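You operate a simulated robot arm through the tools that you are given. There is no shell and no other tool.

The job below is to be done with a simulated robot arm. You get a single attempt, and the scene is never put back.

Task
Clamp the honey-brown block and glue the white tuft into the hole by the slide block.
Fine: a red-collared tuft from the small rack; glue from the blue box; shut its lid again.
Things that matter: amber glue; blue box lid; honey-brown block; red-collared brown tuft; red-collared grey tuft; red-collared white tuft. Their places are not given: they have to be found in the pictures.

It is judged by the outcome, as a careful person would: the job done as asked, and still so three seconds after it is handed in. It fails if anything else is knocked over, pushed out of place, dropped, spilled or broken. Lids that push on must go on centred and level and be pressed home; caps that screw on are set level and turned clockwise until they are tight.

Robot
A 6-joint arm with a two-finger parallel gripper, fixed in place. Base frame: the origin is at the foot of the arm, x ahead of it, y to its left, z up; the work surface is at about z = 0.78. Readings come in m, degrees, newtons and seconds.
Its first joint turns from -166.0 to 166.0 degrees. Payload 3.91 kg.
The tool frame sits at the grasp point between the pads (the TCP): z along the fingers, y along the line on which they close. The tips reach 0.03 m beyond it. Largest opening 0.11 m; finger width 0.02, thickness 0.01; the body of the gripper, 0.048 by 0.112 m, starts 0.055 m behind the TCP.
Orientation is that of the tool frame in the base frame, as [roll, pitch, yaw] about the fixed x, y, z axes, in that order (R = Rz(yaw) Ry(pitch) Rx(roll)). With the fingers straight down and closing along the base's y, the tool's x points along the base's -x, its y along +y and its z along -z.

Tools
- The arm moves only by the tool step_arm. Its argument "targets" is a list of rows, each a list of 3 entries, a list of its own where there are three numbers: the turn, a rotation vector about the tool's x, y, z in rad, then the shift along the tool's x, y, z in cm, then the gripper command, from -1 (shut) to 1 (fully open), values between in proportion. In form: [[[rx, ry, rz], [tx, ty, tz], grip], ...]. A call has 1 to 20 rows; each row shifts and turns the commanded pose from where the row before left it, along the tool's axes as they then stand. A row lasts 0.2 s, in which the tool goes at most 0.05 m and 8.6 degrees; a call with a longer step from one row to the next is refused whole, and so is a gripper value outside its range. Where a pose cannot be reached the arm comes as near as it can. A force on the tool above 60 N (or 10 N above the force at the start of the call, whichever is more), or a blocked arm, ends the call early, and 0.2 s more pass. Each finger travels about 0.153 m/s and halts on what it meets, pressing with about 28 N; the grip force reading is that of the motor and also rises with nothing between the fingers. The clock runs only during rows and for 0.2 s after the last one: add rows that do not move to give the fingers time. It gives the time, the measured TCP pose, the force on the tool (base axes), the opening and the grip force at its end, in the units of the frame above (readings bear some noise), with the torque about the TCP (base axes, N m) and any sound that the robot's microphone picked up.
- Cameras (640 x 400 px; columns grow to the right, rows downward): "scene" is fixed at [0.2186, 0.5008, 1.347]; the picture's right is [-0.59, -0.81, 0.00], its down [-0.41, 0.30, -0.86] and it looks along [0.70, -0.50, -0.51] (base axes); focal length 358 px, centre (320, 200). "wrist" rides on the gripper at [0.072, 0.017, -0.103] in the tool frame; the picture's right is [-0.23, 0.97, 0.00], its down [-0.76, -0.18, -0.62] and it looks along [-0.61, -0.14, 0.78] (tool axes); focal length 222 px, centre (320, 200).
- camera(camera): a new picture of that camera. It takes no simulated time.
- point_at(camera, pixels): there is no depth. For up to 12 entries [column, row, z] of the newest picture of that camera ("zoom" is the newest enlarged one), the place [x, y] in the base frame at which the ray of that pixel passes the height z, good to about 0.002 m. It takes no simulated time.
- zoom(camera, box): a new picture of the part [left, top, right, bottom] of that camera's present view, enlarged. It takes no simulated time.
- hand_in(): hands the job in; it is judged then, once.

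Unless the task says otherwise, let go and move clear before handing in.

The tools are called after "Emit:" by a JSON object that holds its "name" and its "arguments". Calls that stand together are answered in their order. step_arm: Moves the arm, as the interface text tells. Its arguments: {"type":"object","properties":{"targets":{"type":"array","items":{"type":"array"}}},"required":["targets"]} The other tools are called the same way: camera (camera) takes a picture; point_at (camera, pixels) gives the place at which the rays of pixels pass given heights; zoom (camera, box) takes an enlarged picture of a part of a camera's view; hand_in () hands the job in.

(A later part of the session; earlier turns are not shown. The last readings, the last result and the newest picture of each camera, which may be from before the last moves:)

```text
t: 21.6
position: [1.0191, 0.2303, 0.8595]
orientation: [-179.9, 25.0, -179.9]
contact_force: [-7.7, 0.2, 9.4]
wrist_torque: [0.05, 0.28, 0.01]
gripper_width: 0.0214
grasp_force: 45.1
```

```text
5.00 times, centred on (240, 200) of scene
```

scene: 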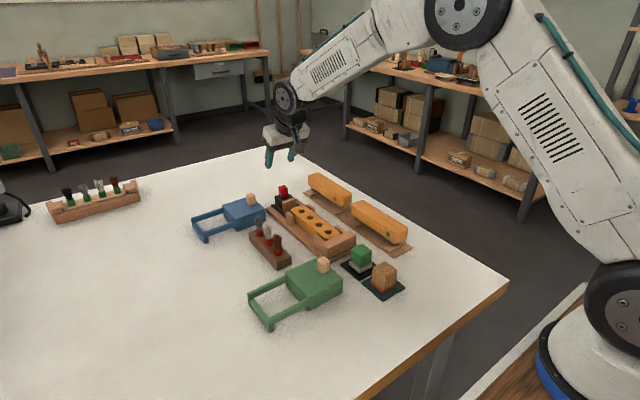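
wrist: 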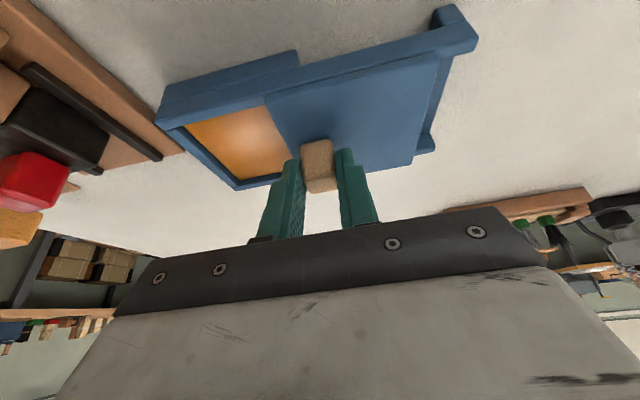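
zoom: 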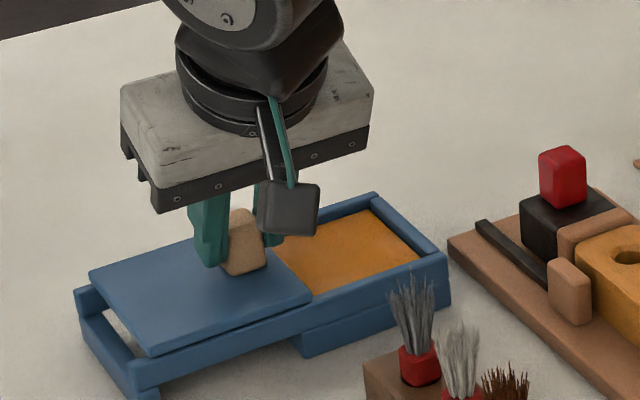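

The lid is open enough (edge at y≈0.21). I'll release, rise, and move back over the rack.

Emit:
{"name": "step_arm", "arguments": {"targets": [[[0, 0, 0], [0, 0, 0], -0.4], [[0, 0, 0], [0, 0, 0], 0.0], [[0, 0, 0], [0, 0, 0], 0.0], [[0, 0, 0], [-1.41, 0, -3.02], 0.0], [[0, 0, 0], [-1.41, 0, -3.02], 0.0], [[0, 0, 0], [-1.41, 0, -3.02], 0.0], [[0, 0, 0], [-1.0, 0, -2.2], 0.0], [[0, 0, 0], [3.6, -0.8, -1.7], 0.0], [[0, 0, 0], [3.6, -0.8, -1.7], 0.0], [[0, 0, 0], [3.6, -0.8, -1.7], 0.0], [[0, 0, 0], [3.6, -0.8, -1.7], 0.0], [[0, 0, 0], [3.6, -0.8, -1.7], 0.0], [[0, 0, 0], [0, 0, 0], 0.0]]}}

Emit:
{"name": "camera", "arguments": {"camera": "wrist"}}

Emit:
{"name": "camera", "arguments": {"camera": "scene"}}

Emit:
{"name": "zoom", "arguments": {"camera": "scene", "box": [190, 180, 310, 280]}}

```text
t: 24.4
position: [0.8209, 0.19, 0.9848]
orientation: [-179.9, 25.0, -179.9]
contact_force: [0.3, -0.1, 0.4]
wrist_torque: [0.01, 0.02, 0.02]
gripper_width: 0.0549
grasp_force: 0.0
```

```text
taken
```

wrist: 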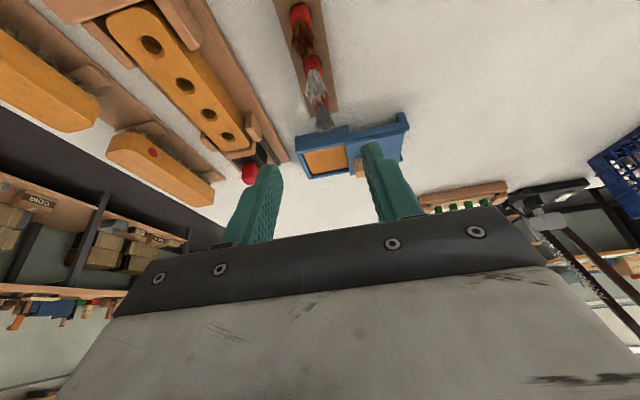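

```text
taken
```

scene: 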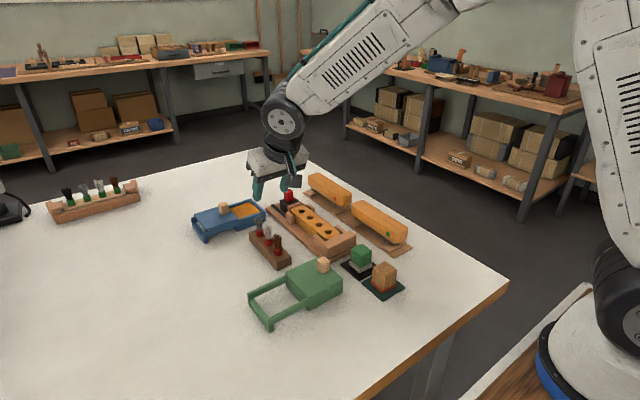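

```text
4.00 times, centred on (250, 230) of scene
```

zoom: 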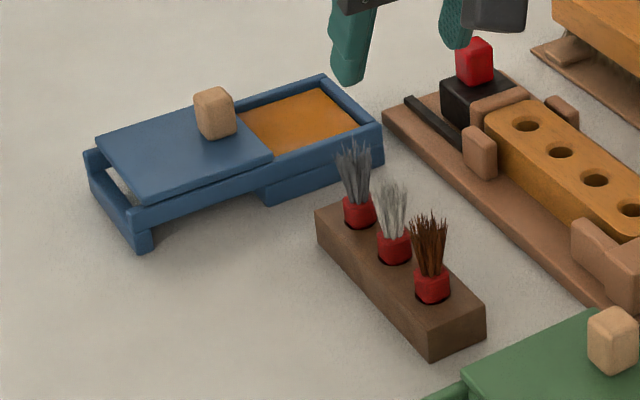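

Now I'll triangulate the white tuft's collar from high zooms of both cameras.

Emit:
{"name": "zoom", "arguments": {"camera": "wrist", "box": [270, 0, 370, 130]}}

Emit:
{"name": "zoom", "arguments": {"camera": "scene", "box": [250, 205, 310, 275]}}

```text
3.08 times, centred on (320, 65) of wrist
```

zoom: 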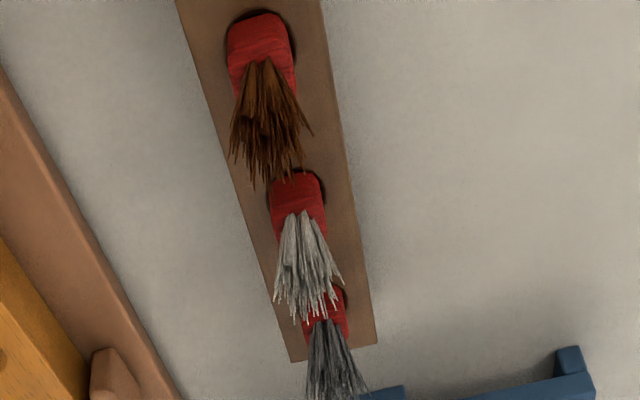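

```text
5.71 times, centred on (280, 240) of scene
```

zoom: 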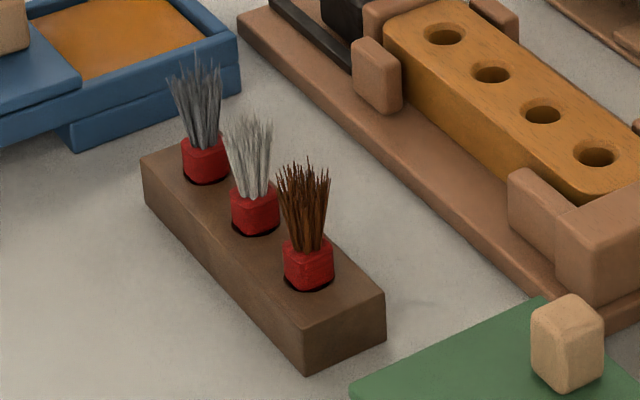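

Emit:
{"name": "point_at", "arguments": {"camera": "zoom", "pixels": [[143, 160, 0.8], [143, 160, 0.82], [255, 224, 0.8], [255, 224, 0.82], [255, 190, 0.83], [255, 190, 0.85], [248, 120, 0.86], [248, 120, 0.88], [309, 278, 0.81], [205, 173, 0.81]]}}

Emit:
{"name": "point_at", "arguments": {"camera": "wrist", "pixels": [[338.5, 112.1, 0.8], [338.5, 112.1, 0.82], [312.9, 61.8, 0.8], [312.9, 61.8, 0.82], [314.5, 78, 0.83], [314.5, 78, 0.85], [316, 102, 0.86], [316, 102, 0.88], [303.5, 52, 0.85], [303.5, 52, 0.87]]}}

```text
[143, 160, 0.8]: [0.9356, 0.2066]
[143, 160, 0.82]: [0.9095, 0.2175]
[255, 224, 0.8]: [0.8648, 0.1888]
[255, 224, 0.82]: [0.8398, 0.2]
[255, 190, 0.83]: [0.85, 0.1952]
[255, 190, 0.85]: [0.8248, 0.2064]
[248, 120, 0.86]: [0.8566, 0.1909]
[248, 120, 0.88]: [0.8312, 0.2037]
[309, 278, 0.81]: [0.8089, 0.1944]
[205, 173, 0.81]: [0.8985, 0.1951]
```

```text
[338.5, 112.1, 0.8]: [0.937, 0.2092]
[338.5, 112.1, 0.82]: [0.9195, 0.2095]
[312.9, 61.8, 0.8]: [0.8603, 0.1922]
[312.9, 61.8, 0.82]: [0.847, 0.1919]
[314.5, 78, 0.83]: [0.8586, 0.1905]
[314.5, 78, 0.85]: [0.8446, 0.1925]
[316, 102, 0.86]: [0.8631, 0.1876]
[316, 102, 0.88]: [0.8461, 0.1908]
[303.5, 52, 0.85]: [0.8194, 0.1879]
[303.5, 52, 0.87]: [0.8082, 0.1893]
```

Rack top is at z≈0.804 and the white tuft is at about (0.860, 0.192) with its collar reaching z≈0.82. I'll descend part way with the fingers straddling it and look.

Emit:
{"name": "step_arm", "arguments": {"targets": [[[0, 0, 0], [0.55, 0.05, 2.78], 0.0], [[0, 0, 0], [0.55, 0.05, 2.78], 0.0], [[0, 0, 0], [0.55, 0.05, 2.78], 0.0], [[0, 0, 0], [0.55, 0.05, 2.78], 0.0], [[0, 0, 0], [0, 0, 0], 0.0]]}}

Emit:
{"name": "camera", "arguments": {"camera": "wrist"}}

Emit:
{"name": "zoom", "arguments": {"camera": "wrist", "box": [240, 40, 420, 200]}}

Emit:
{"name": "zoom", "arguments": {"camera": "scene", "box": [240, 195, 310, 275]}}

```text
t: 25.6
position: [0.848, 0.192, 0.874]
orientation: [-179.9, 25.0, -179.8]
contact_force: [1.0, 0.6, -0.4]
wrist_torque: [0.0, 0.0, 0.0]
gripper_width: 0.0549
grasp_force: 0.1
```

```text
taken
```

wrist: 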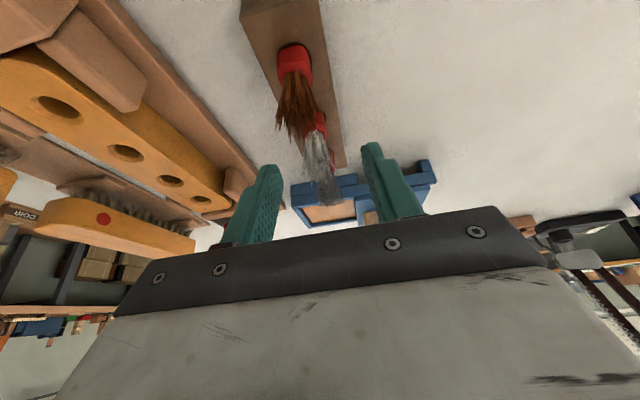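

```text
2.50 times, centred on (330, 120) of wrist
```

zoom: 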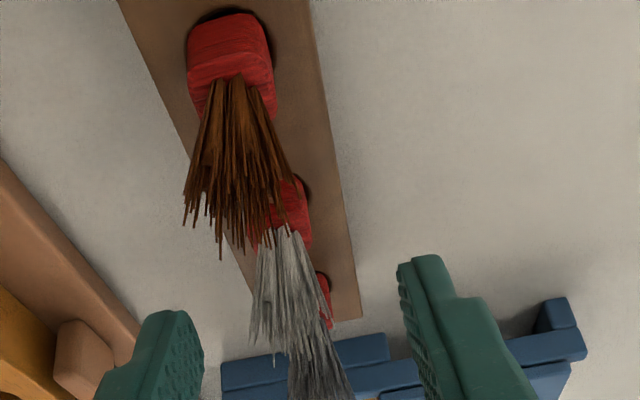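

```text
5.00 times, centred on (275, 235) of scene
```

zoom: 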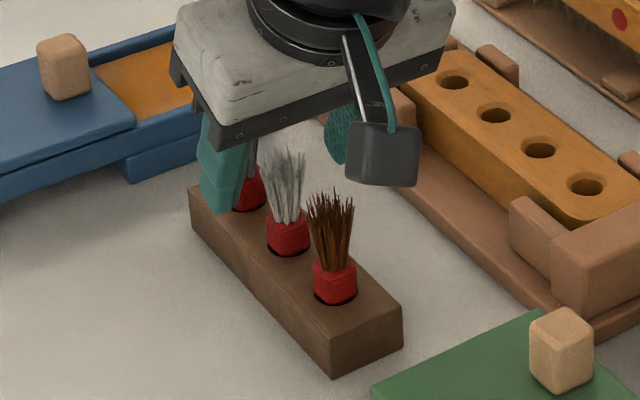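

The tuft sits between the open fingers and nothing is touching. I'll descend so the tips are just above the rack top.

Emit:
{"name": "step_arm", "arguments": {"targets": [[[0, 0, 0], [0.5, 0, 1.07], 0.0], [[0, 0, 0], [0.5, 0, 1.07], 0.0], [[0, 0, 0], [0.46, 0, 0.99], 0.0], [[0, 0, 0], [0, 0, 0], 0.0]]}}

Emit:
{"name": "camera", "arguments": {"camera": "wrist"}}

Emit:
{"name": "zoom", "arguments": {"camera": "wrist", "box": [240, 60, 420, 220]}}

Emit:
{"name": "zoom", "arguments": {"camera": "scene", "box": [240, 195, 310, 275]}}

```text
t: 26.6
position: [0.8496, 0.1927, 0.8418]
orientation: [-179.9, 25.0, -179.8]
contact_force: [-0.4, -0.3, 0.3]
wrist_torque: [-0.03, 0.03, -0.03]
gripper_width: 0.0549
grasp_force: 0.1
```

```text
taken
```

wrist: 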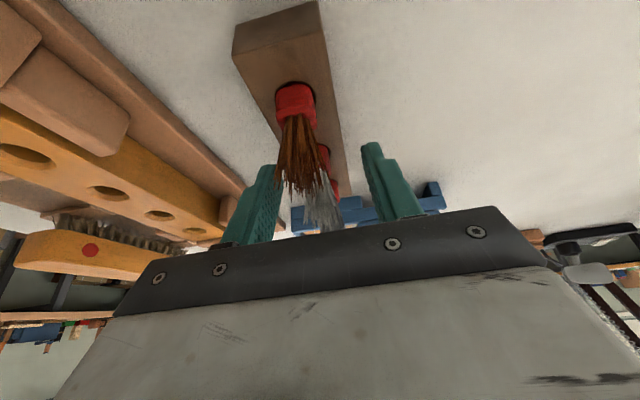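

```text
2.50 times, centred on (330, 140) of wrist
```

zoom: 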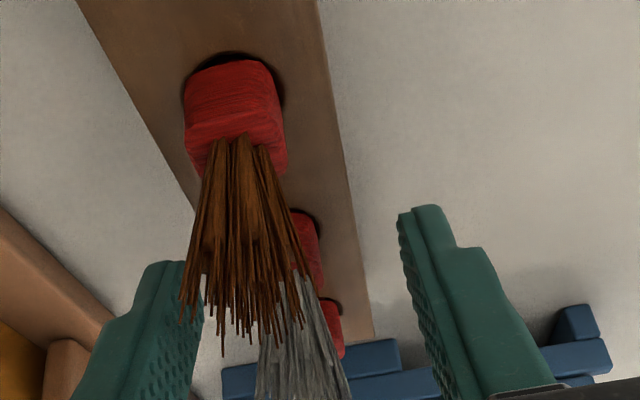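

```text
5.00 times, centred on (275, 235) of scene
```

zoom: 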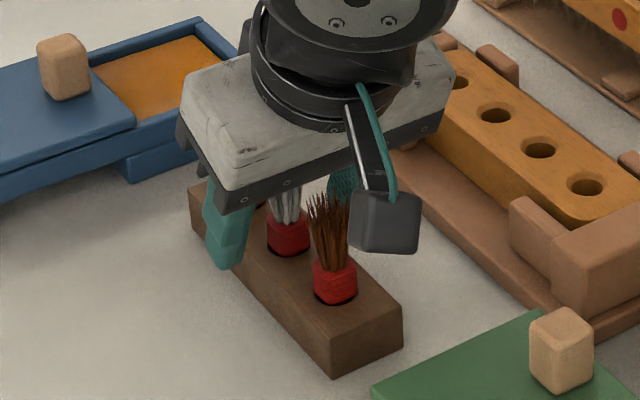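

Aligned: the collar (305,240 in the zoom) is centred between the fingers. I'll lower 2.5 mm more and close on the collar.

Emit:
{"name": "step_arm", "arguments": {"targets": [[[0, 0, 0], [0.11, 0, 0.23], 0.0], [[0, 0, 0], [0, 0, 0], -0.3], [[0, 0, 0], [0, 0, 0], -0.5], [[0, 0, 0], [0, 0, 0], -0.6], [[0, 0, 0], [0, 0, 0], -0.8], [[0, 0, 0], [0, 0, 0], -0.8]]}}

Emit:
{"name": "camera", "arguments": {"camera": "wrist"}}

Emit:
{"name": "zoom", "arguments": {"camera": "scene", "box": [240, 195, 310, 275]}}

```text
t: 28.0
position: [0.8477, 0.1925, 0.838]
orientation: [-179.9, 25.0, -180.0]
contact_force: [-0.2, 1.4, 0.2]
wrist_torque: [0.0, 0.02, -0.02]
gripper_width: 0.0164
grasp_force: 28.5
```

```text
taken
```

wrist: 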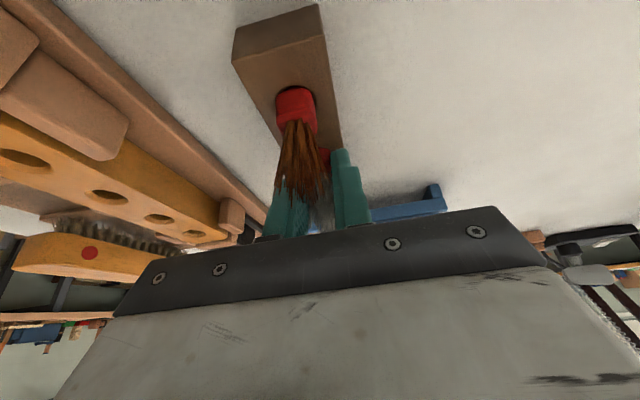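

```text
5.00 times, centred on (275, 235) of scene
```

zoom: 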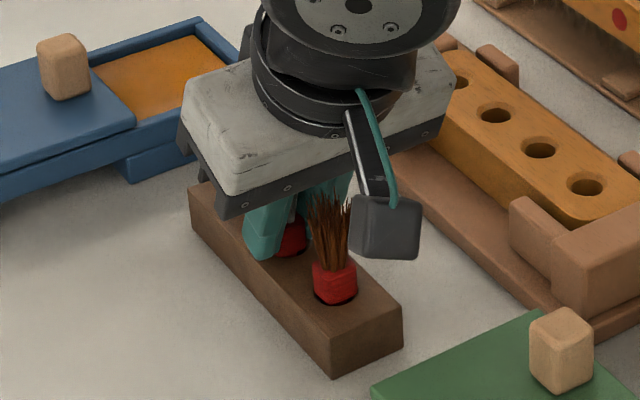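

Gripped at 0.0164 m, i.e. the collar diameter. I'll lift straight up and check.

Emit:
{"name": "step_arm", "arguments": {"targets": [[[0, 0, 0], [-0.21, 0, -0.453], -0.8], [[0, 0, 0], [-0.42, 0, -0.906], -0.8], [[0, 0, 0], [-0.42, 0, -0.906], -0.8], [[0, 0, 0], [-0.63, 0, -1.36], -0.8], [[0, 0, 0], [-0.85, 0, -1.81], -0.8], [[0, 0, 0], [-1.27, 0, -2.72], -0.8], [[0, 0, 0], [-1.27, 0, -2.72], -0.8], [[0, 0, 0], [0, 0, 0], -0.8]]}}

Emit:
{"name": "camera", "arguments": {"camera": "wrist"}}

Emit:
{"name": "camera", "arguments": {"camera": "scene"}}

Emit:
{"name": "zoom", "arguments": {"camera": "scene", "box": [230, 165, 310, 275]}}

```text
t: 29.8
position: [0.8465, 0.192, 0.9598]
orientation: [-179.9, 25.0, -179.9]
contact_force: [0.0, -0.2, 0.5]
wrist_torque: [0.0, 0.01, -0.01]
gripper_width: 0.0164
grasp_force: 28.0
```

```text
taken
```

wrist: 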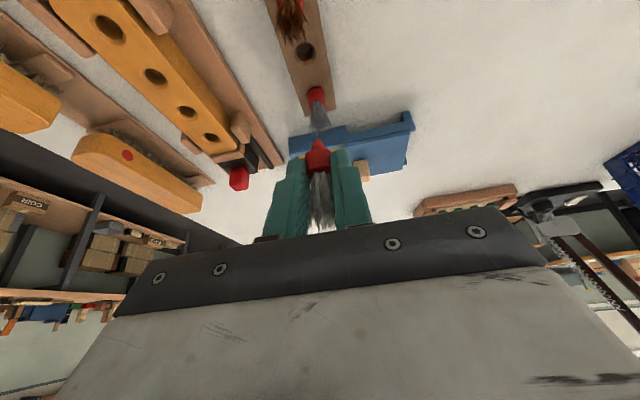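

```text
taken
```

scene: 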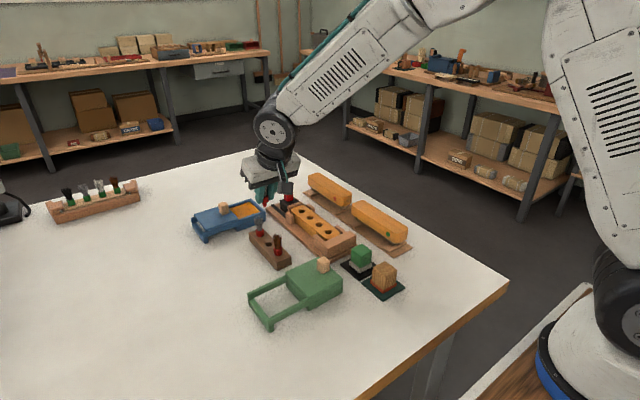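

```text
3.64 times, centred on (270, 220) of scene
```

zoom: 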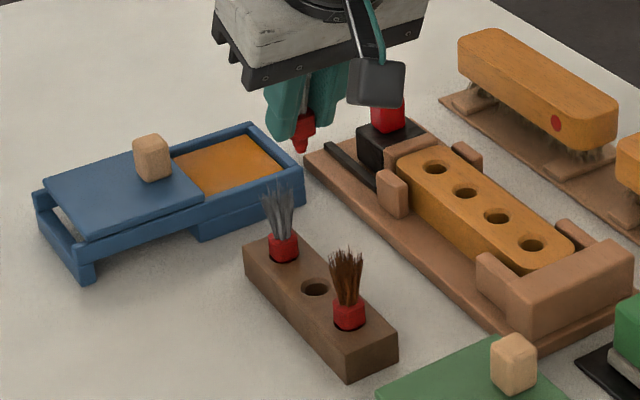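

Lifted cleanly with the white tuft in the grip. I'll look closely at its lower part.

Emit:
{"name": "zoom", "arguments": {"camera": "scene", "box": [275, 170, 325, 215]}}

Emit:
{"name": "zoom", "arguments": {"camera": "wrist", "box": [260, 60, 380, 240]}}

Emit:
{"name": "zoom", "arguments": {"camera": "wrist", "box": [90, 10, 250, 170]}}

```text
8.89 times, centred on (300, 192) of scene
```

zoom: 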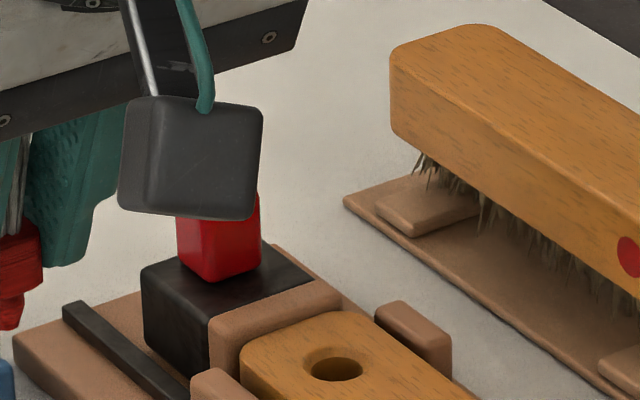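

```text
2.22 times, centred on (320, 150) of wrist
```

zoom: 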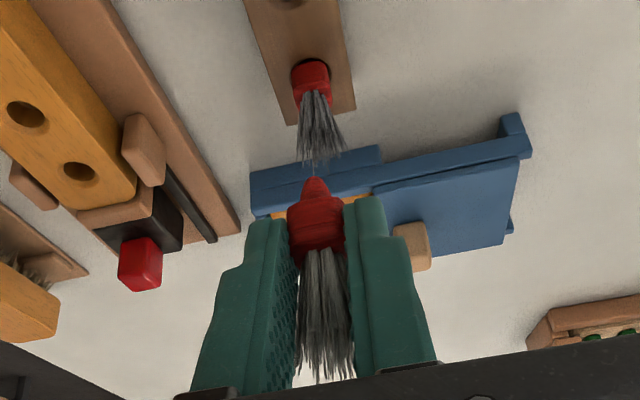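

```text
2.50 times, centred on (170, 90) of wrist
```

zoom: 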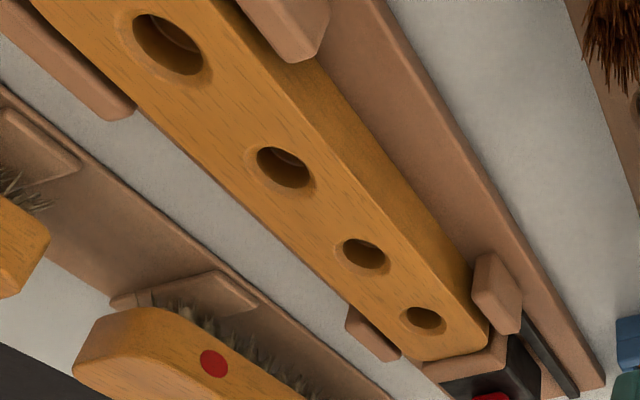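

Emit:
{"name": "zoom", "arguments": {"camera": "scene", "box": [245, 165, 290, 215]}}

Emit:
{"name": "zoom", "arguments": {"camera": "wrist", "box": [290, 125, 350, 205]}}

```text
8.00 times, centred on (268, 190) of scene
```

zoom: 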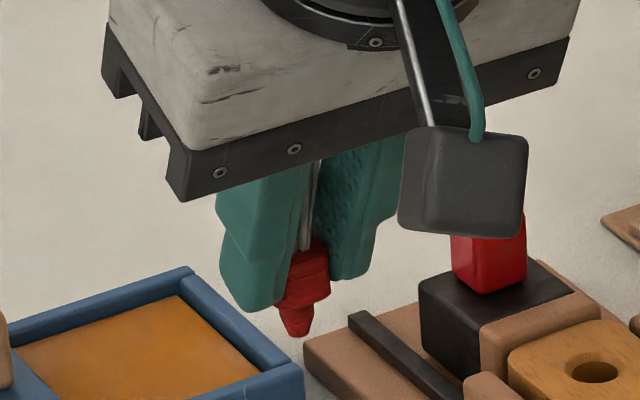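

```text
5.00 times, centred on (320, 165) of wrist
```

zoom: 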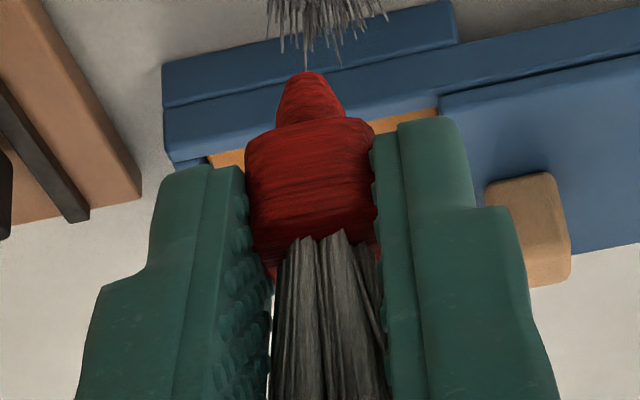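

The tuft has a red collar with a conical tip below. I'll compute the tip's height from scene rays.

Emit:
{"name": "point_at", "arguments": {"camera": "scene", "pixels": [[265.1, 206.9, 0.9], [265.1, 206.9, 0.91], [265.1, 206.9, 0.92], [265.9, 202.5, 0.91], [265.9, 202.5, 0.92], [265.9, 202.5, 0.93], [267.5, 194.4, 0.93], [267.5, 194.4, 0.94], [302.1, 211.2, 0.82], [304, 213.5, 0.82]]}}

Emit:
{"name": "point_at", "arguments": {"camera": "wrist", "pixels": [[317, 140, 0.9], [317, 140, 0.91], [317, 140, 0.92]]}}

Emit:
{"name": "zoom", "arguments": {"camera": "scene", "box": [280, 195, 350, 250]}}

```text
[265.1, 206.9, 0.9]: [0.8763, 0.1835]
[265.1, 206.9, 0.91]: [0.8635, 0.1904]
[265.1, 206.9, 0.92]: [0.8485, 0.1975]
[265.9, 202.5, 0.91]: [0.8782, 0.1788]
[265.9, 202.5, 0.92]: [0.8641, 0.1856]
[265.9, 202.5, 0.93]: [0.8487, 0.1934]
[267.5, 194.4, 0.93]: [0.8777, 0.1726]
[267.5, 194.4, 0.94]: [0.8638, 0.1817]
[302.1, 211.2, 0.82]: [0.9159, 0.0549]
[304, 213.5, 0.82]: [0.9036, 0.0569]
```

```text
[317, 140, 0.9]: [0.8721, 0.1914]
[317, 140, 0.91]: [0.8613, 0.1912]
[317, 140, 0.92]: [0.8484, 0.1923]
```

```text
7.27 times, centred on (315, 222) of scene
```

zoom: 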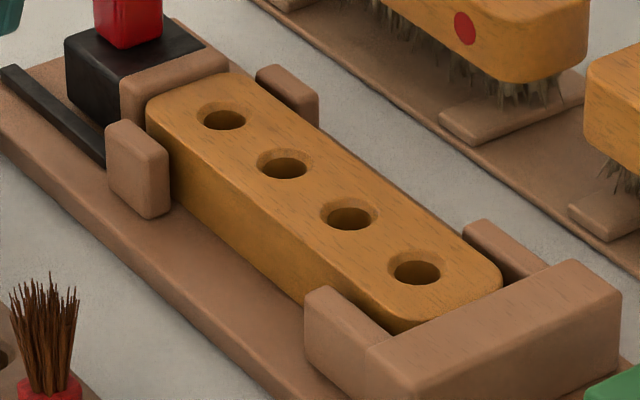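

Cross-checking both cameras puts the tuft's tip at (0.859, 0.192, 0.912), i.e. 0.048 below the TCP and 17 mm below the fingertips. I'll carry it at height over the open glue at about (1.028, 0.168).

Emit:
{"name": "step_arm", "arguments": {"targets": [[[0, 0, 0], [-3.08, -0.48, 1.437], -0.8], [[0, 0, 0], [-3.08, -0.48, 1.437], -0.8], [[0, 0, 0], [-3.08, -0.48, 1.437], -0.8], [[0, 0, 0], [-3.08, -0.48, 1.437], -0.8], [[0, 0, 0], [-3.08, -0.48, 1.437], -0.8], [[0, 0, 0], [0, 0, 0], -0.8]]}}

Emit:
{"name": "camera", "arguments": {"camera": "wrist"}}

Emit:
{"name": "zoom", "arguments": {"camera": "scene", "box": [190, 150, 290, 240]}}

Emit:
{"name": "zoom", "arguments": {"camera": "wrist", "box": [240, 0, 440, 180]}}

```text
t: 31.2
position: [1.0185, 0.168, 0.9564]
orientation: [-179.9, 25.0, -180.0]
contact_force: [0.3, 0.1, -0.6]
wrist_torque: [0.01, -0.02, 0.03]
gripper_width: 0.0165
grasp_force: 28.1
```

```text
taken
```

wrist: 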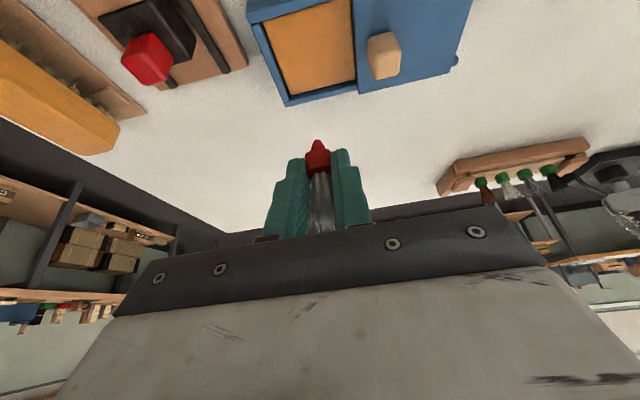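

```text
4.44 times, centred on (240, 195) of scene
```

zoom: 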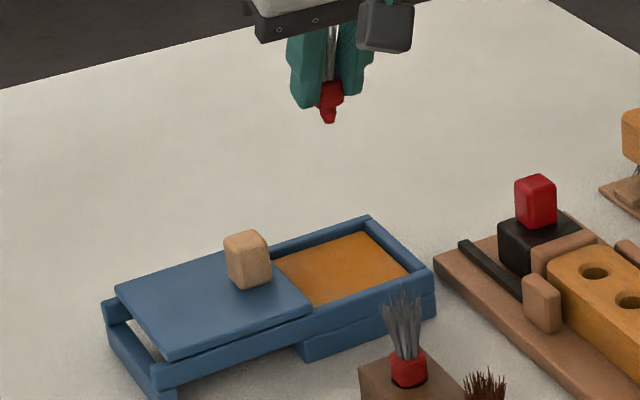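

```text
2.22 times, centred on (340, 90) of wrist
```

zoom: 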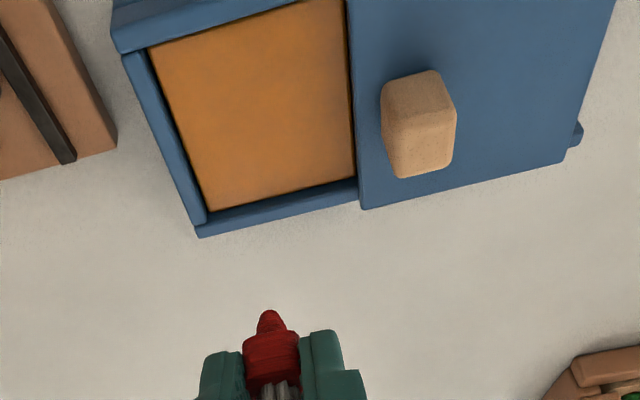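

Emit:
{"name": "point_at", "arguments": {"camera": "wrist", "pixels": [[288.2, 95.4, 0.79], [288.2, 95.4, 0.81], [285.9, 106.7, 0.8], [285.9, 106.7, 0.82], [266, 22, 0.8], [356, 80, 0.8], [317, 141, 0.9], [317, 141, 0.91]]}}

Emit:
{"name": "point_at", "arguments": {"camera": "scene", "pixels": [[250.1, 202.4, 0.79], [250.1, 202.4, 0.81], [250.8, 198.4, 0.8], [250.8, 198.4, 0.82], [242, 177.5, 0.9], [242, 177.5, 0.91]]}}

```text
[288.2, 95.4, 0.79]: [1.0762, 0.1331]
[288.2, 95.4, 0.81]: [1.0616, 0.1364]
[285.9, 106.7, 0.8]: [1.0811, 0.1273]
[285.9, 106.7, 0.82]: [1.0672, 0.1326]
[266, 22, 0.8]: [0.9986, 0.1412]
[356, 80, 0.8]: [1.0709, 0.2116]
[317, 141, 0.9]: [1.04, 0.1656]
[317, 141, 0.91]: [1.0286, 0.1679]
```

```text
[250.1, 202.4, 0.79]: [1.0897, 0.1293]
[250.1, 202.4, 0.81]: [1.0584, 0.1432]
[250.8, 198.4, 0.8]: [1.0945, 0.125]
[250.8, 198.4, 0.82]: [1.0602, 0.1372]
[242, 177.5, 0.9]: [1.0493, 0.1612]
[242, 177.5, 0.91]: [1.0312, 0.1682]
```

Glue surface ≈ 0.806 and rim ≈ 0.813; the tip is over (1.030, 0.168), well inside the opening (x 1.00–1.066, y 0.14–0.21). I'll descend to just above the glue and check.

Emit:
{"name": "step_arm", "arguments": {"targets": [[[0, 0, 0], [1.268, 0, 2.719], -0.8], [[0, 0, 0], [1.268, 0, 2.719], -0.8], [[0, 0, 0], [1.268, 0, 2.719], -0.8], [[0, 0, 0], [0, 0, 0], -0.8]]}}

Emit:
{"name": "zoom", "arguments": {"camera": "scene", "box": [210, 165, 280, 225]}}

Emit:
{"name": "zoom", "arguments": {"camera": "wrist", "box": [220, 40, 420, 220]}}

```text
t: 32.2
position: [1.0179, 0.168, 0.8668]
orientation: [-179.9, 25.0, -179.9]
contact_force: [-0.6, 0.0, 0.7]
wrist_torque: [-0.03, -0.01, 0.0]
gripper_width: 0.0165
grasp_force: 28.0
```

```text
6.67 times, centred on (245, 195) of scene
```

zoom: 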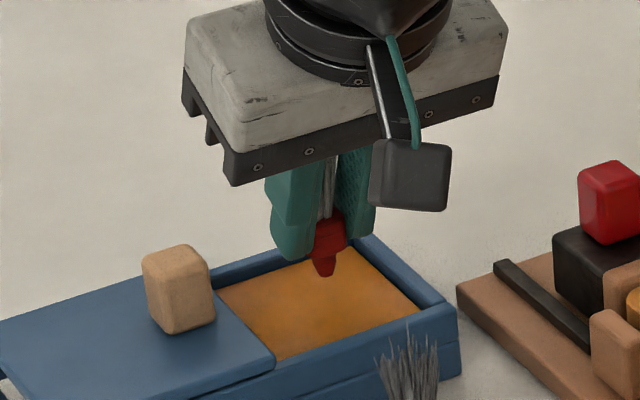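

```text
2.22 times, centred on (320, 130) of wrist
```

zoom: 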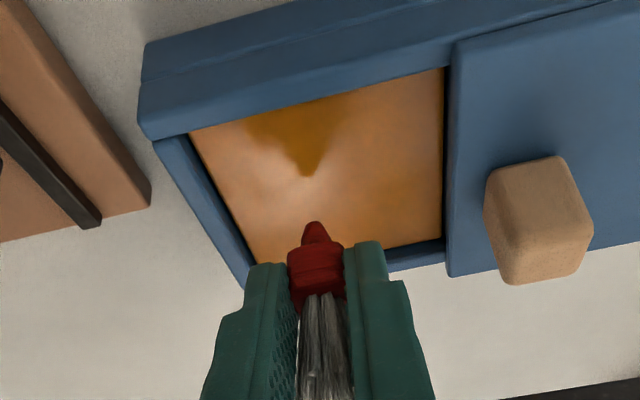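

The tip hangs over the glue with its reflection visible at (305,170) in the zoom. I'll dip about 9 mm below the surface, slowly.

Emit:
{"name": "step_arm", "arguments": {"targets": [[[0, 0, 0], [0.338, 0, 0.725], -0.8], [[0, 0, 0], [0.338, 0, 0.725], -0.8], [[0, 0, 0], [0.254, 0, 0.544], -0.8], [[0, 0, 0], [0, 0, 0], -0.8]]}}

Emit:
{"name": "zoom", "arguments": {"camera": "scene", "box": [210, 165, 280, 225]}}

Emit:
{"name": "zoom", "arguments": {"camera": "wrist", "box": [220, 40, 420, 220]}}

```text
t: 33.2
position: [1.0196, 0.1678, 0.8487]
orientation: [-180.0, 25.4, -180.0]
contact_force: [4.4, -2.5, 29.4]
wrist_torque: [-0.11, -0.5, -0.03]
gripper_width: 0.0165
grasp_force: 28.4
```

```text
6.67 times, centred on (245, 195) of scene
```

zoom: 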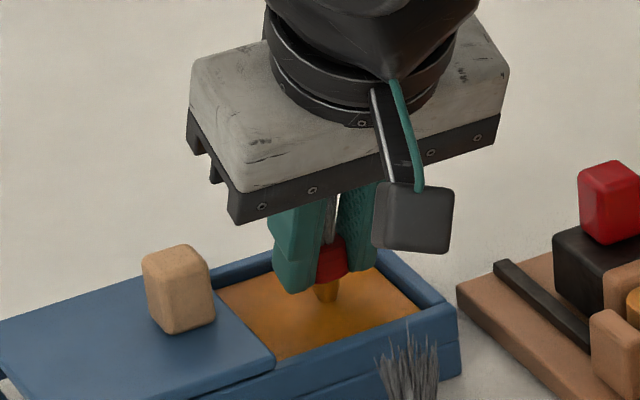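

```text
2.22 times, centred on (320, 130) of wrist
```

zoom: 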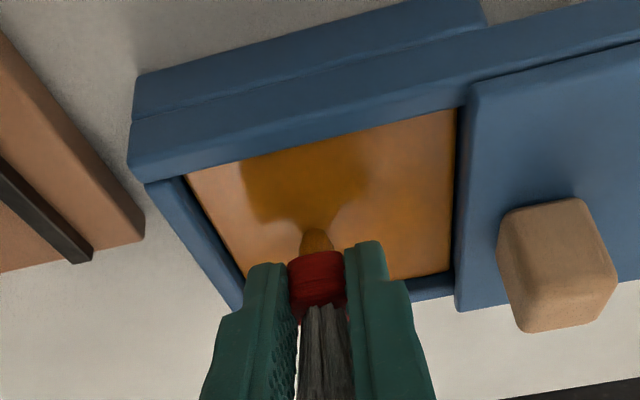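

The plug is coated amber and the tip has bottomed (29 N), so dipping is done. I'll rise straight up and inspect.

Emit:
{"name": "step_arm", "arguments": {"targets": [[[0, 0, 0], [-0.25, 0, -0.54], -0.8], [[0, 0, 0], [-0.42, 0, -0.906], -0.8], [[0, 0, 0], [-1.268, 0, -2.719], -0.8], [[0, 0, 0], [-1.268, 0, -2.719], -0.8], [[0, 0, 0], [-1.268, 0, -2.719], -0.8], [[0, 0, 0], [0, 0, 0], -0.8]]}}

Emit:
{"name": "camera", "arguments": {"camera": "wrist"}}

Emit:
{"name": "zoom", "arguments": {"camera": "wrist", "box": [260, 100, 380, 220]}}

Emit:
{"name": "zoom", "arguments": {"camera": "scene", "box": [205, 145, 285, 225]}}

```text
t: 34.6
position: [1.0164, 0.1669, 0.9506]
orientation: [-179.9, 25.0, -179.9]
contact_force: [0.9, 0.2, -0.1]
wrist_torque: [-0.01, 0.03, -0.04]
gripper_width: 0.0163
grasp_force: 28.7
```

```text
taken
```

wrist: 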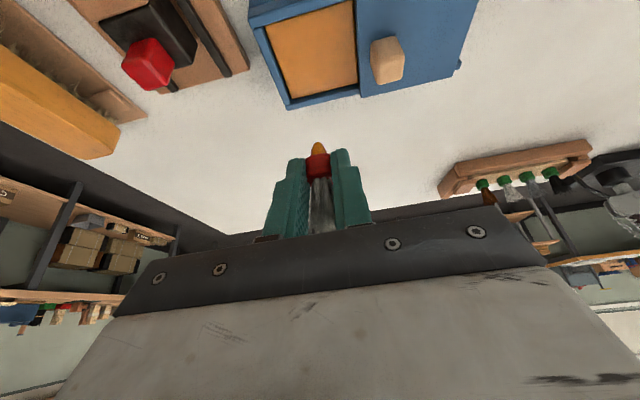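

```text
3.33 times, centred on (320, 160) of wrist
```

zoom: 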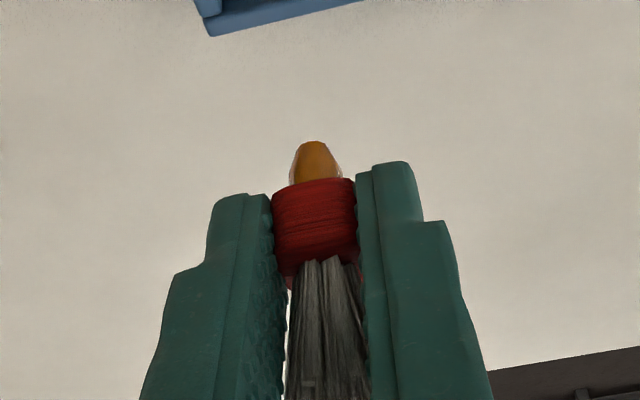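

```text
5.00 times, centred on (245, 185) of scene
```

zoom: 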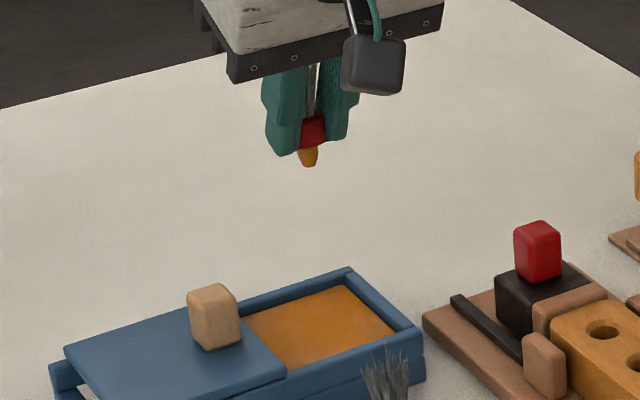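

The plug is fully coated in amber glue. I'll move over the hole next to the slide block at height and take views to align.

Emit:
{"name": "step_arm", "arguments": {"targets": [[[0, 0, 0], [2.01, -2.22, -0.938], -0.8], [[0, 0, 0], [2.01, -2.22, -0.938], -0.8], [[0, 0, 0], [2.01, -2.22, -0.938], -0.8], [[0, 0, 0], [2.01, -2.22, -0.938], -0.8], [[0, 0, 0], [2.01, -2.22, -0.938], -0.8], [[0, 0, 0], [0, 0, 0], -0.8]]}}

Emit:
{"name": "camera", "arguments": {"camera": "wrist"}}

Emit:
{"name": "zoom", "arguments": {"camera": "wrist", "box": [240, 20, 400, 200]}}

Emit:
{"name": "zoom", "arguments": {"camera": "scene", "box": [265, 165, 345, 235]}}

```text
t: 36.0
position: [0.9058, 0.0568, 0.9524]
orientation: [-179.9, 25.0, -179.9]
contact_force: [0.1, 0.5, -0.2]
wrist_torque: [-0.02, -0.01, 0.05]
gripper_width: 0.0165
grasp_force: 28.4
```

```text
taken
```

wrist: 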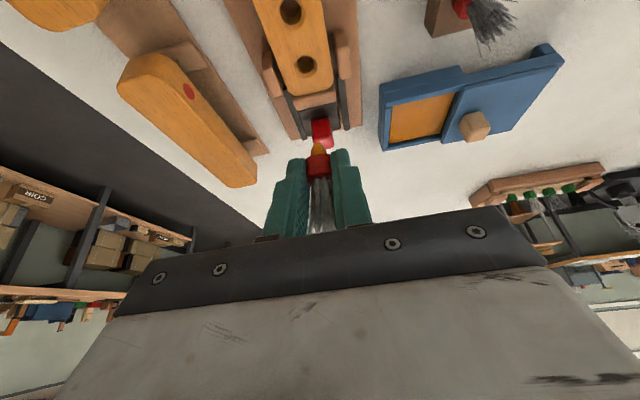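

```text
2.22 times, centred on (320, 110) of wrist
```

zoom: 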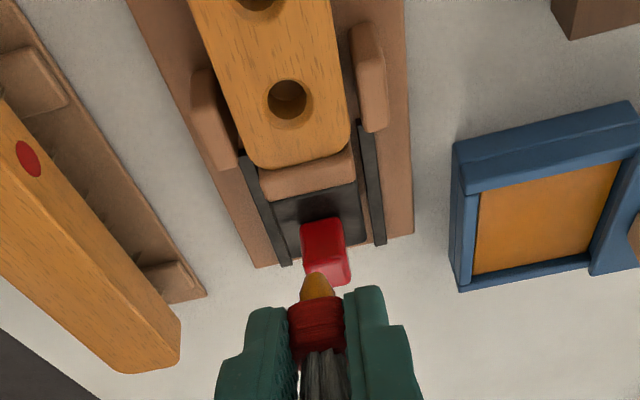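

```text
5.71 times, centred on (305, 200) of scene
```

zoom: 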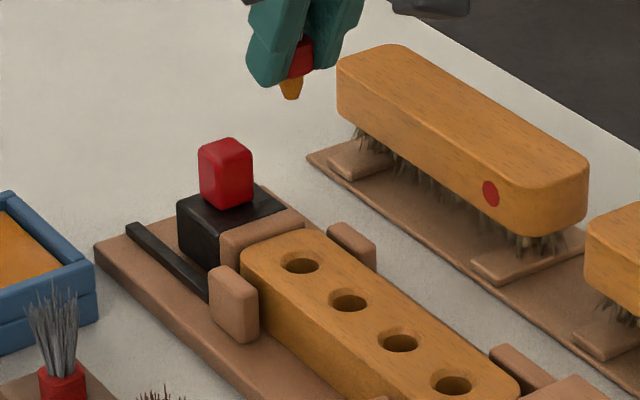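

Emit:
{"name": "point_at", "arguments": {"camera": "wrist", "pixels": [[305.8, 65.9, 0.815], [305.8, 65.9, 0.82], [305.8, 65.9, 0.825], [317.3, 144, 0.9], [317.3, 144, 0.905], [317.3, 144, 0.91], [317.3, 144, 0.915], [317.3, 152, 0.92], [305.5, 10.5, 0.82], [291, 12, 0.82]]}}

Emit:
{"name": "point_at", "arguments": {"camera": "scene", "pixels": [[301.7, 211.3, 0.815], [301.7, 211.3, 0.82], [301.7, 211.3, 0.825], [299.9, 182.3, 0.9], [299.9, 182.3, 0.905], [299.9, 182.3, 0.91], [299.9, 182.3, 0.915]]}}

```text
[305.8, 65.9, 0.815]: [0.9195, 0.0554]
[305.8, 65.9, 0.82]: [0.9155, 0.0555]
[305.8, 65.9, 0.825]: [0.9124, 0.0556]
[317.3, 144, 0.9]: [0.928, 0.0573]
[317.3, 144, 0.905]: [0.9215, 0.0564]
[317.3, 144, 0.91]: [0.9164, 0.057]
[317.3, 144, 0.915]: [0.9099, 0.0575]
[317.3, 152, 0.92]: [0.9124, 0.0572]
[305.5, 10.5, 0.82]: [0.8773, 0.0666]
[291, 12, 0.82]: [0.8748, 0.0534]
```

```text
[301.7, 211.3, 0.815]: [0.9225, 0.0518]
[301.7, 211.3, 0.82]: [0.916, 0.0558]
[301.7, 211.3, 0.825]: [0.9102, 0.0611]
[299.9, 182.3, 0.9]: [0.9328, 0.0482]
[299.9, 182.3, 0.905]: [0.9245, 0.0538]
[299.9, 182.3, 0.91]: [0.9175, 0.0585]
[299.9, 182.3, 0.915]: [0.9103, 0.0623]
```

Hole is at (0.9158, 0.0557, z 0.82) and the tip at (0.917, 0.057, 0.9095), so I'll correct by −1 mm in x and −1.5 mm in y while descending to just above the hole.

Emit:
{"name": "step_arm", "arguments": {"targets": [[[0, 0, 0], [1.205, -0.05, 2.505], -0.8], [[0, 0, 0], [1.205, -0.05, 2.505], -0.8], [[0, 0, 0], [1.205, -0.05, 2.505], -0.8], [[0, 0, 0], [0, 0, 0], -0.8]]}}

Emit:
{"name": "camera", "arguments": {"camera": "wrist"}}

Emit:
{"name": "zoom", "arguments": {"camera": "wrist", "box": [250, 60, 390, 220]}}

Emit:
{"name": "zoom", "arguments": {"camera": "scene", "box": [275, 180, 335, 235]}}

```text
t: 37.0
position: [0.9065, 0.0552, 0.8696]
orientation: [-179.9, 25.0, -179.9]
contact_force: [-1.3, -0.4, 0.7]
wrist_torque: [-0.06, 0.01, 0.01]
gripper_width: 0.0163
grasp_force: 28.0
```

```text
taken
```

wrist: 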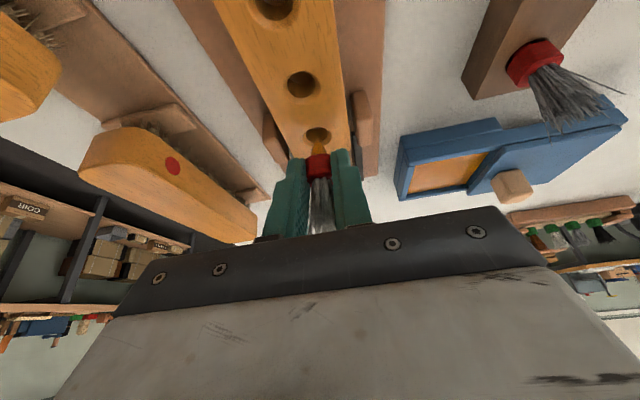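

```text
2.50 times, centred on (320, 140) of wrist
```

zoom: 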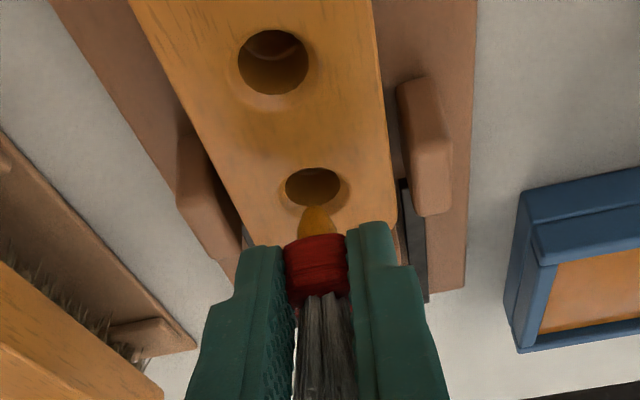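

```text
7.27 times, centred on (305, 208) of scene
```

zoom: 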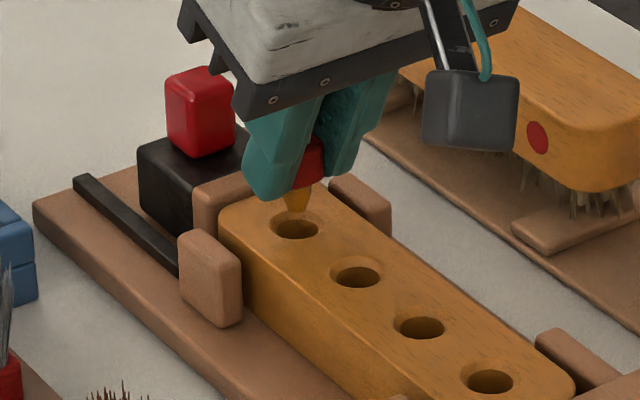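

The tip (297,213 in the scene zoom) is directly above the hole centre (298,226) in both views. I'll insert slowly.

Emit:
{"name": "step_arm", "arguments": {"targets": [[[0, 0, 0], [0.169, 0, 0.3625], -0.8], [[0, 0, 0], [0.169, 0, 0.3625], -0.8], [[0, 0, 0], [0.127, 0, 0.272], -0.8], [[0, 0, 0], [0, 0, 0], -0.8]]}}

Emit:
{"name": "zoom", "arguments": {"camera": "wrist", "box": [250, 60, 390, 220]}}

Emit:
{"name": "zoom", "arguments": {"camera": "scene", "box": [275, 180, 335, 235]}}

```text
t: 38.0
position: [0.9063, 0.0558, 0.8591]
orientation: [-179.9, 25.0, -179.8]
contact_force: [-0.1, 0.1, 0.3]
wrist_torque: [-0.02, 0.01, 0.02]
gripper_width: 0.0165
grasp_force: 28.0
```

```text
2.50 times, centred on (320, 140) of wrist
```

zoom: 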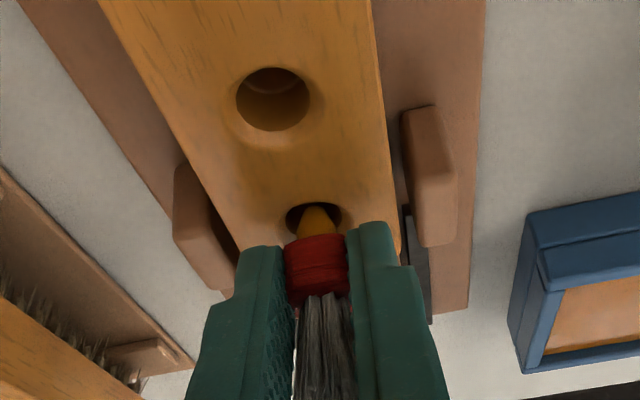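

```text
7.27 times, centred on (305, 208) of scene
```

zoom: 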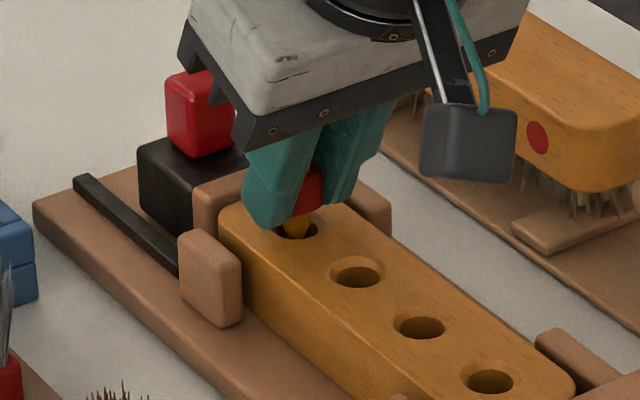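

The cone is entering the hole, centred and without contact force. I'll continue down in small steps.

Emit:
{"name": "step_arm", "arguments": {"targets": [[[0, 0, 0], [0.085, 0, 0.181], -0.8], [[0, 0, 0], [0.085, 0, 0.181], -0.8], [[0, 0, 0], [0.042, 0, 0.091], -0.8], [[0, 0, 0], [0, 0, 0], -0.8]]}}

Emit:
{"name": "zoom", "arguments": {"camera": "wrist", "box": [250, 60, 390, 220]}}

Emit:
{"name": "zoom", "arguments": {"camera": "scene", "box": [275, 180, 335, 235]}}

```text
t: 39.0
position: [0.9043, 0.0555, 0.8537]
orientation: [-180.0, 25.0, -179.8]
contact_force: [-2.9, -0.5, 6.7]
wrist_torque: [0.02, 0.06, 0.05]
gripper_width: 0.0166
grasp_force: 28.3
```

```text
2.50 times, centred on (320, 140) of wrist
```

zoom: 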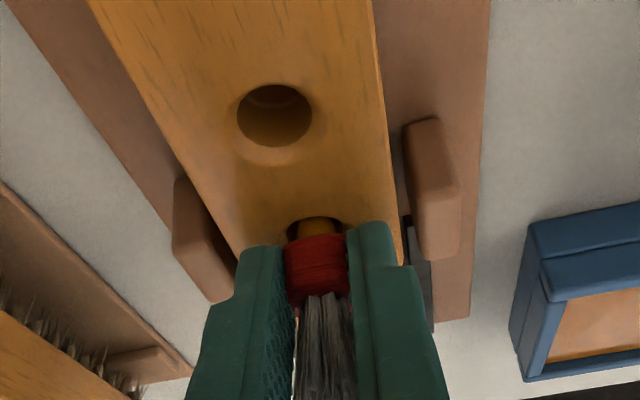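

```text
7.27 times, centred on (305, 208) of scene
```

zoom: 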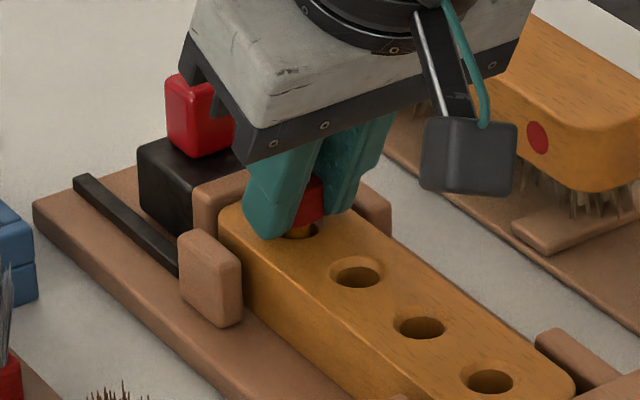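

A light contact force of 6.7 N appears and the collar is still just above the block. I'll press another 1.5 mm to see whether it's the plug or the fingertips touching.

Emit:
{"name": "step_arm", "arguments": {"targets": [[[0, 0, 0], [0.042, 0, 0.091], -0.8], [[0, 0, 0], [0.021, 0, 0.045], -0.8], [[0, 0, 0], [0, 0, 0], -0.8]]}}

Emit:
{"name": "zoom", "arguments": {"camera": "wrist", "box": [280, 120, 360, 200]}}

Emit:
{"name": "zoom", "arguments": {"camera": "scene", "box": [290, 190, 325, 225]}}

```text
t: 39.8
position: [0.9056, 0.0545, 0.853]
orientation: [-179.9, 25.1, -179.8]
contact_force: [-6.6, -1.7, 21.5]
wrist_torque: [-0.04, 0.12, -0.01]
gripper_width: 0.0165
grasp_force: 27.8
```

```text
5.00 times, centred on (320, 160) of wrist
```

zoom: 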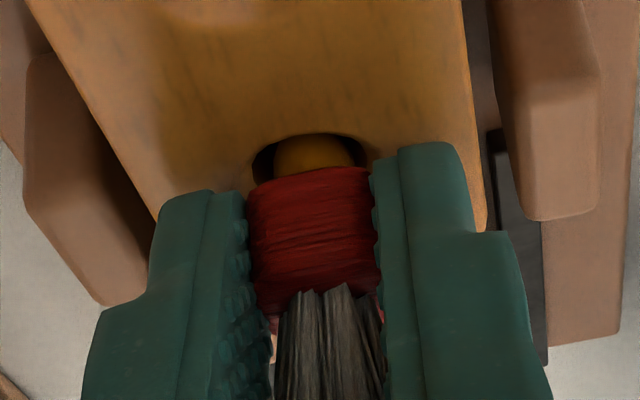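

```text
11.43 times, centred on (308, 208) of scene
```

zoom: 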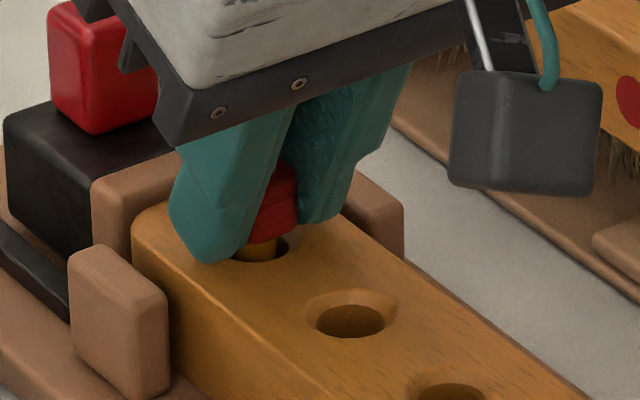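

The fingertips are touching the block while the collar is still about 2 mm above the hole (it slipped up in the grip during dipping). I'll open only slightly, look, and regrip higher.

Emit:
{"name": "step_arm", "arguments": {"targets": [[[0, 0, 0], [-0.042, 0, -0.091], -0.8], [[0, 0, 0], [0, 0, 0], -0.6], [[0, 0, 0], [0, 0, 0], -0.6], [[0, 0, 0], [0, 0, 0], -0.6]]}}

Emit:
{"name": "zoom", "arguments": {"camera": "wrist", "box": [280, 120, 360, 200]}}

Emit:
{"name": "zoom", "arguments": {"camera": "scene", "box": [290, 190, 325, 225]}}

```text
t: 40.8
position: [0.9049, 0.0568, 0.854]
orientation: [-179.9, 25.0, -179.9]
contact_force: [0.3, -2.6, 13.8]
wrist_torque: [-0.07, -0.06, -0.04]
gripper_width: 0.0188
grasp_force: 0.0
```

```text
5.00 times, centred on (320, 160) of wrist
```

zoom: 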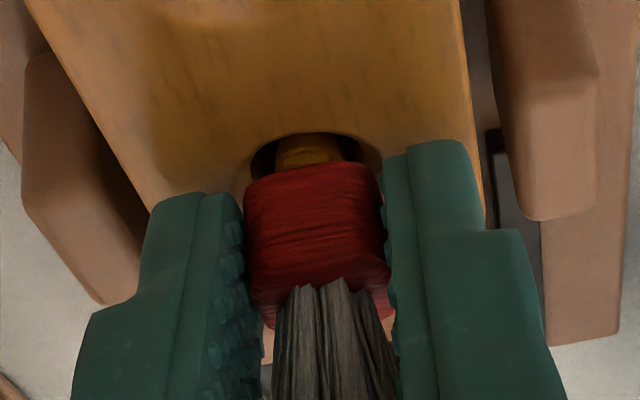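

```text
11.43 times, centred on (308, 208) of scene
```

zoom: 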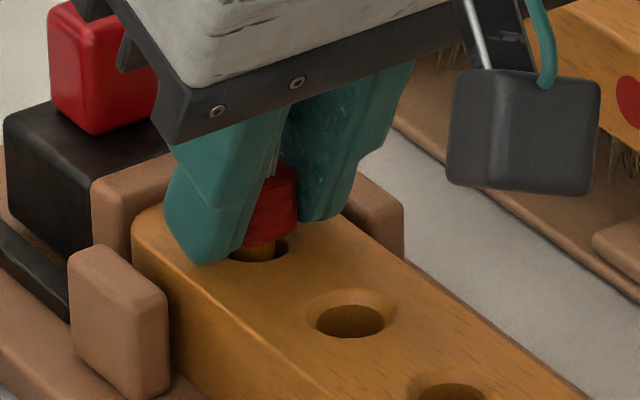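

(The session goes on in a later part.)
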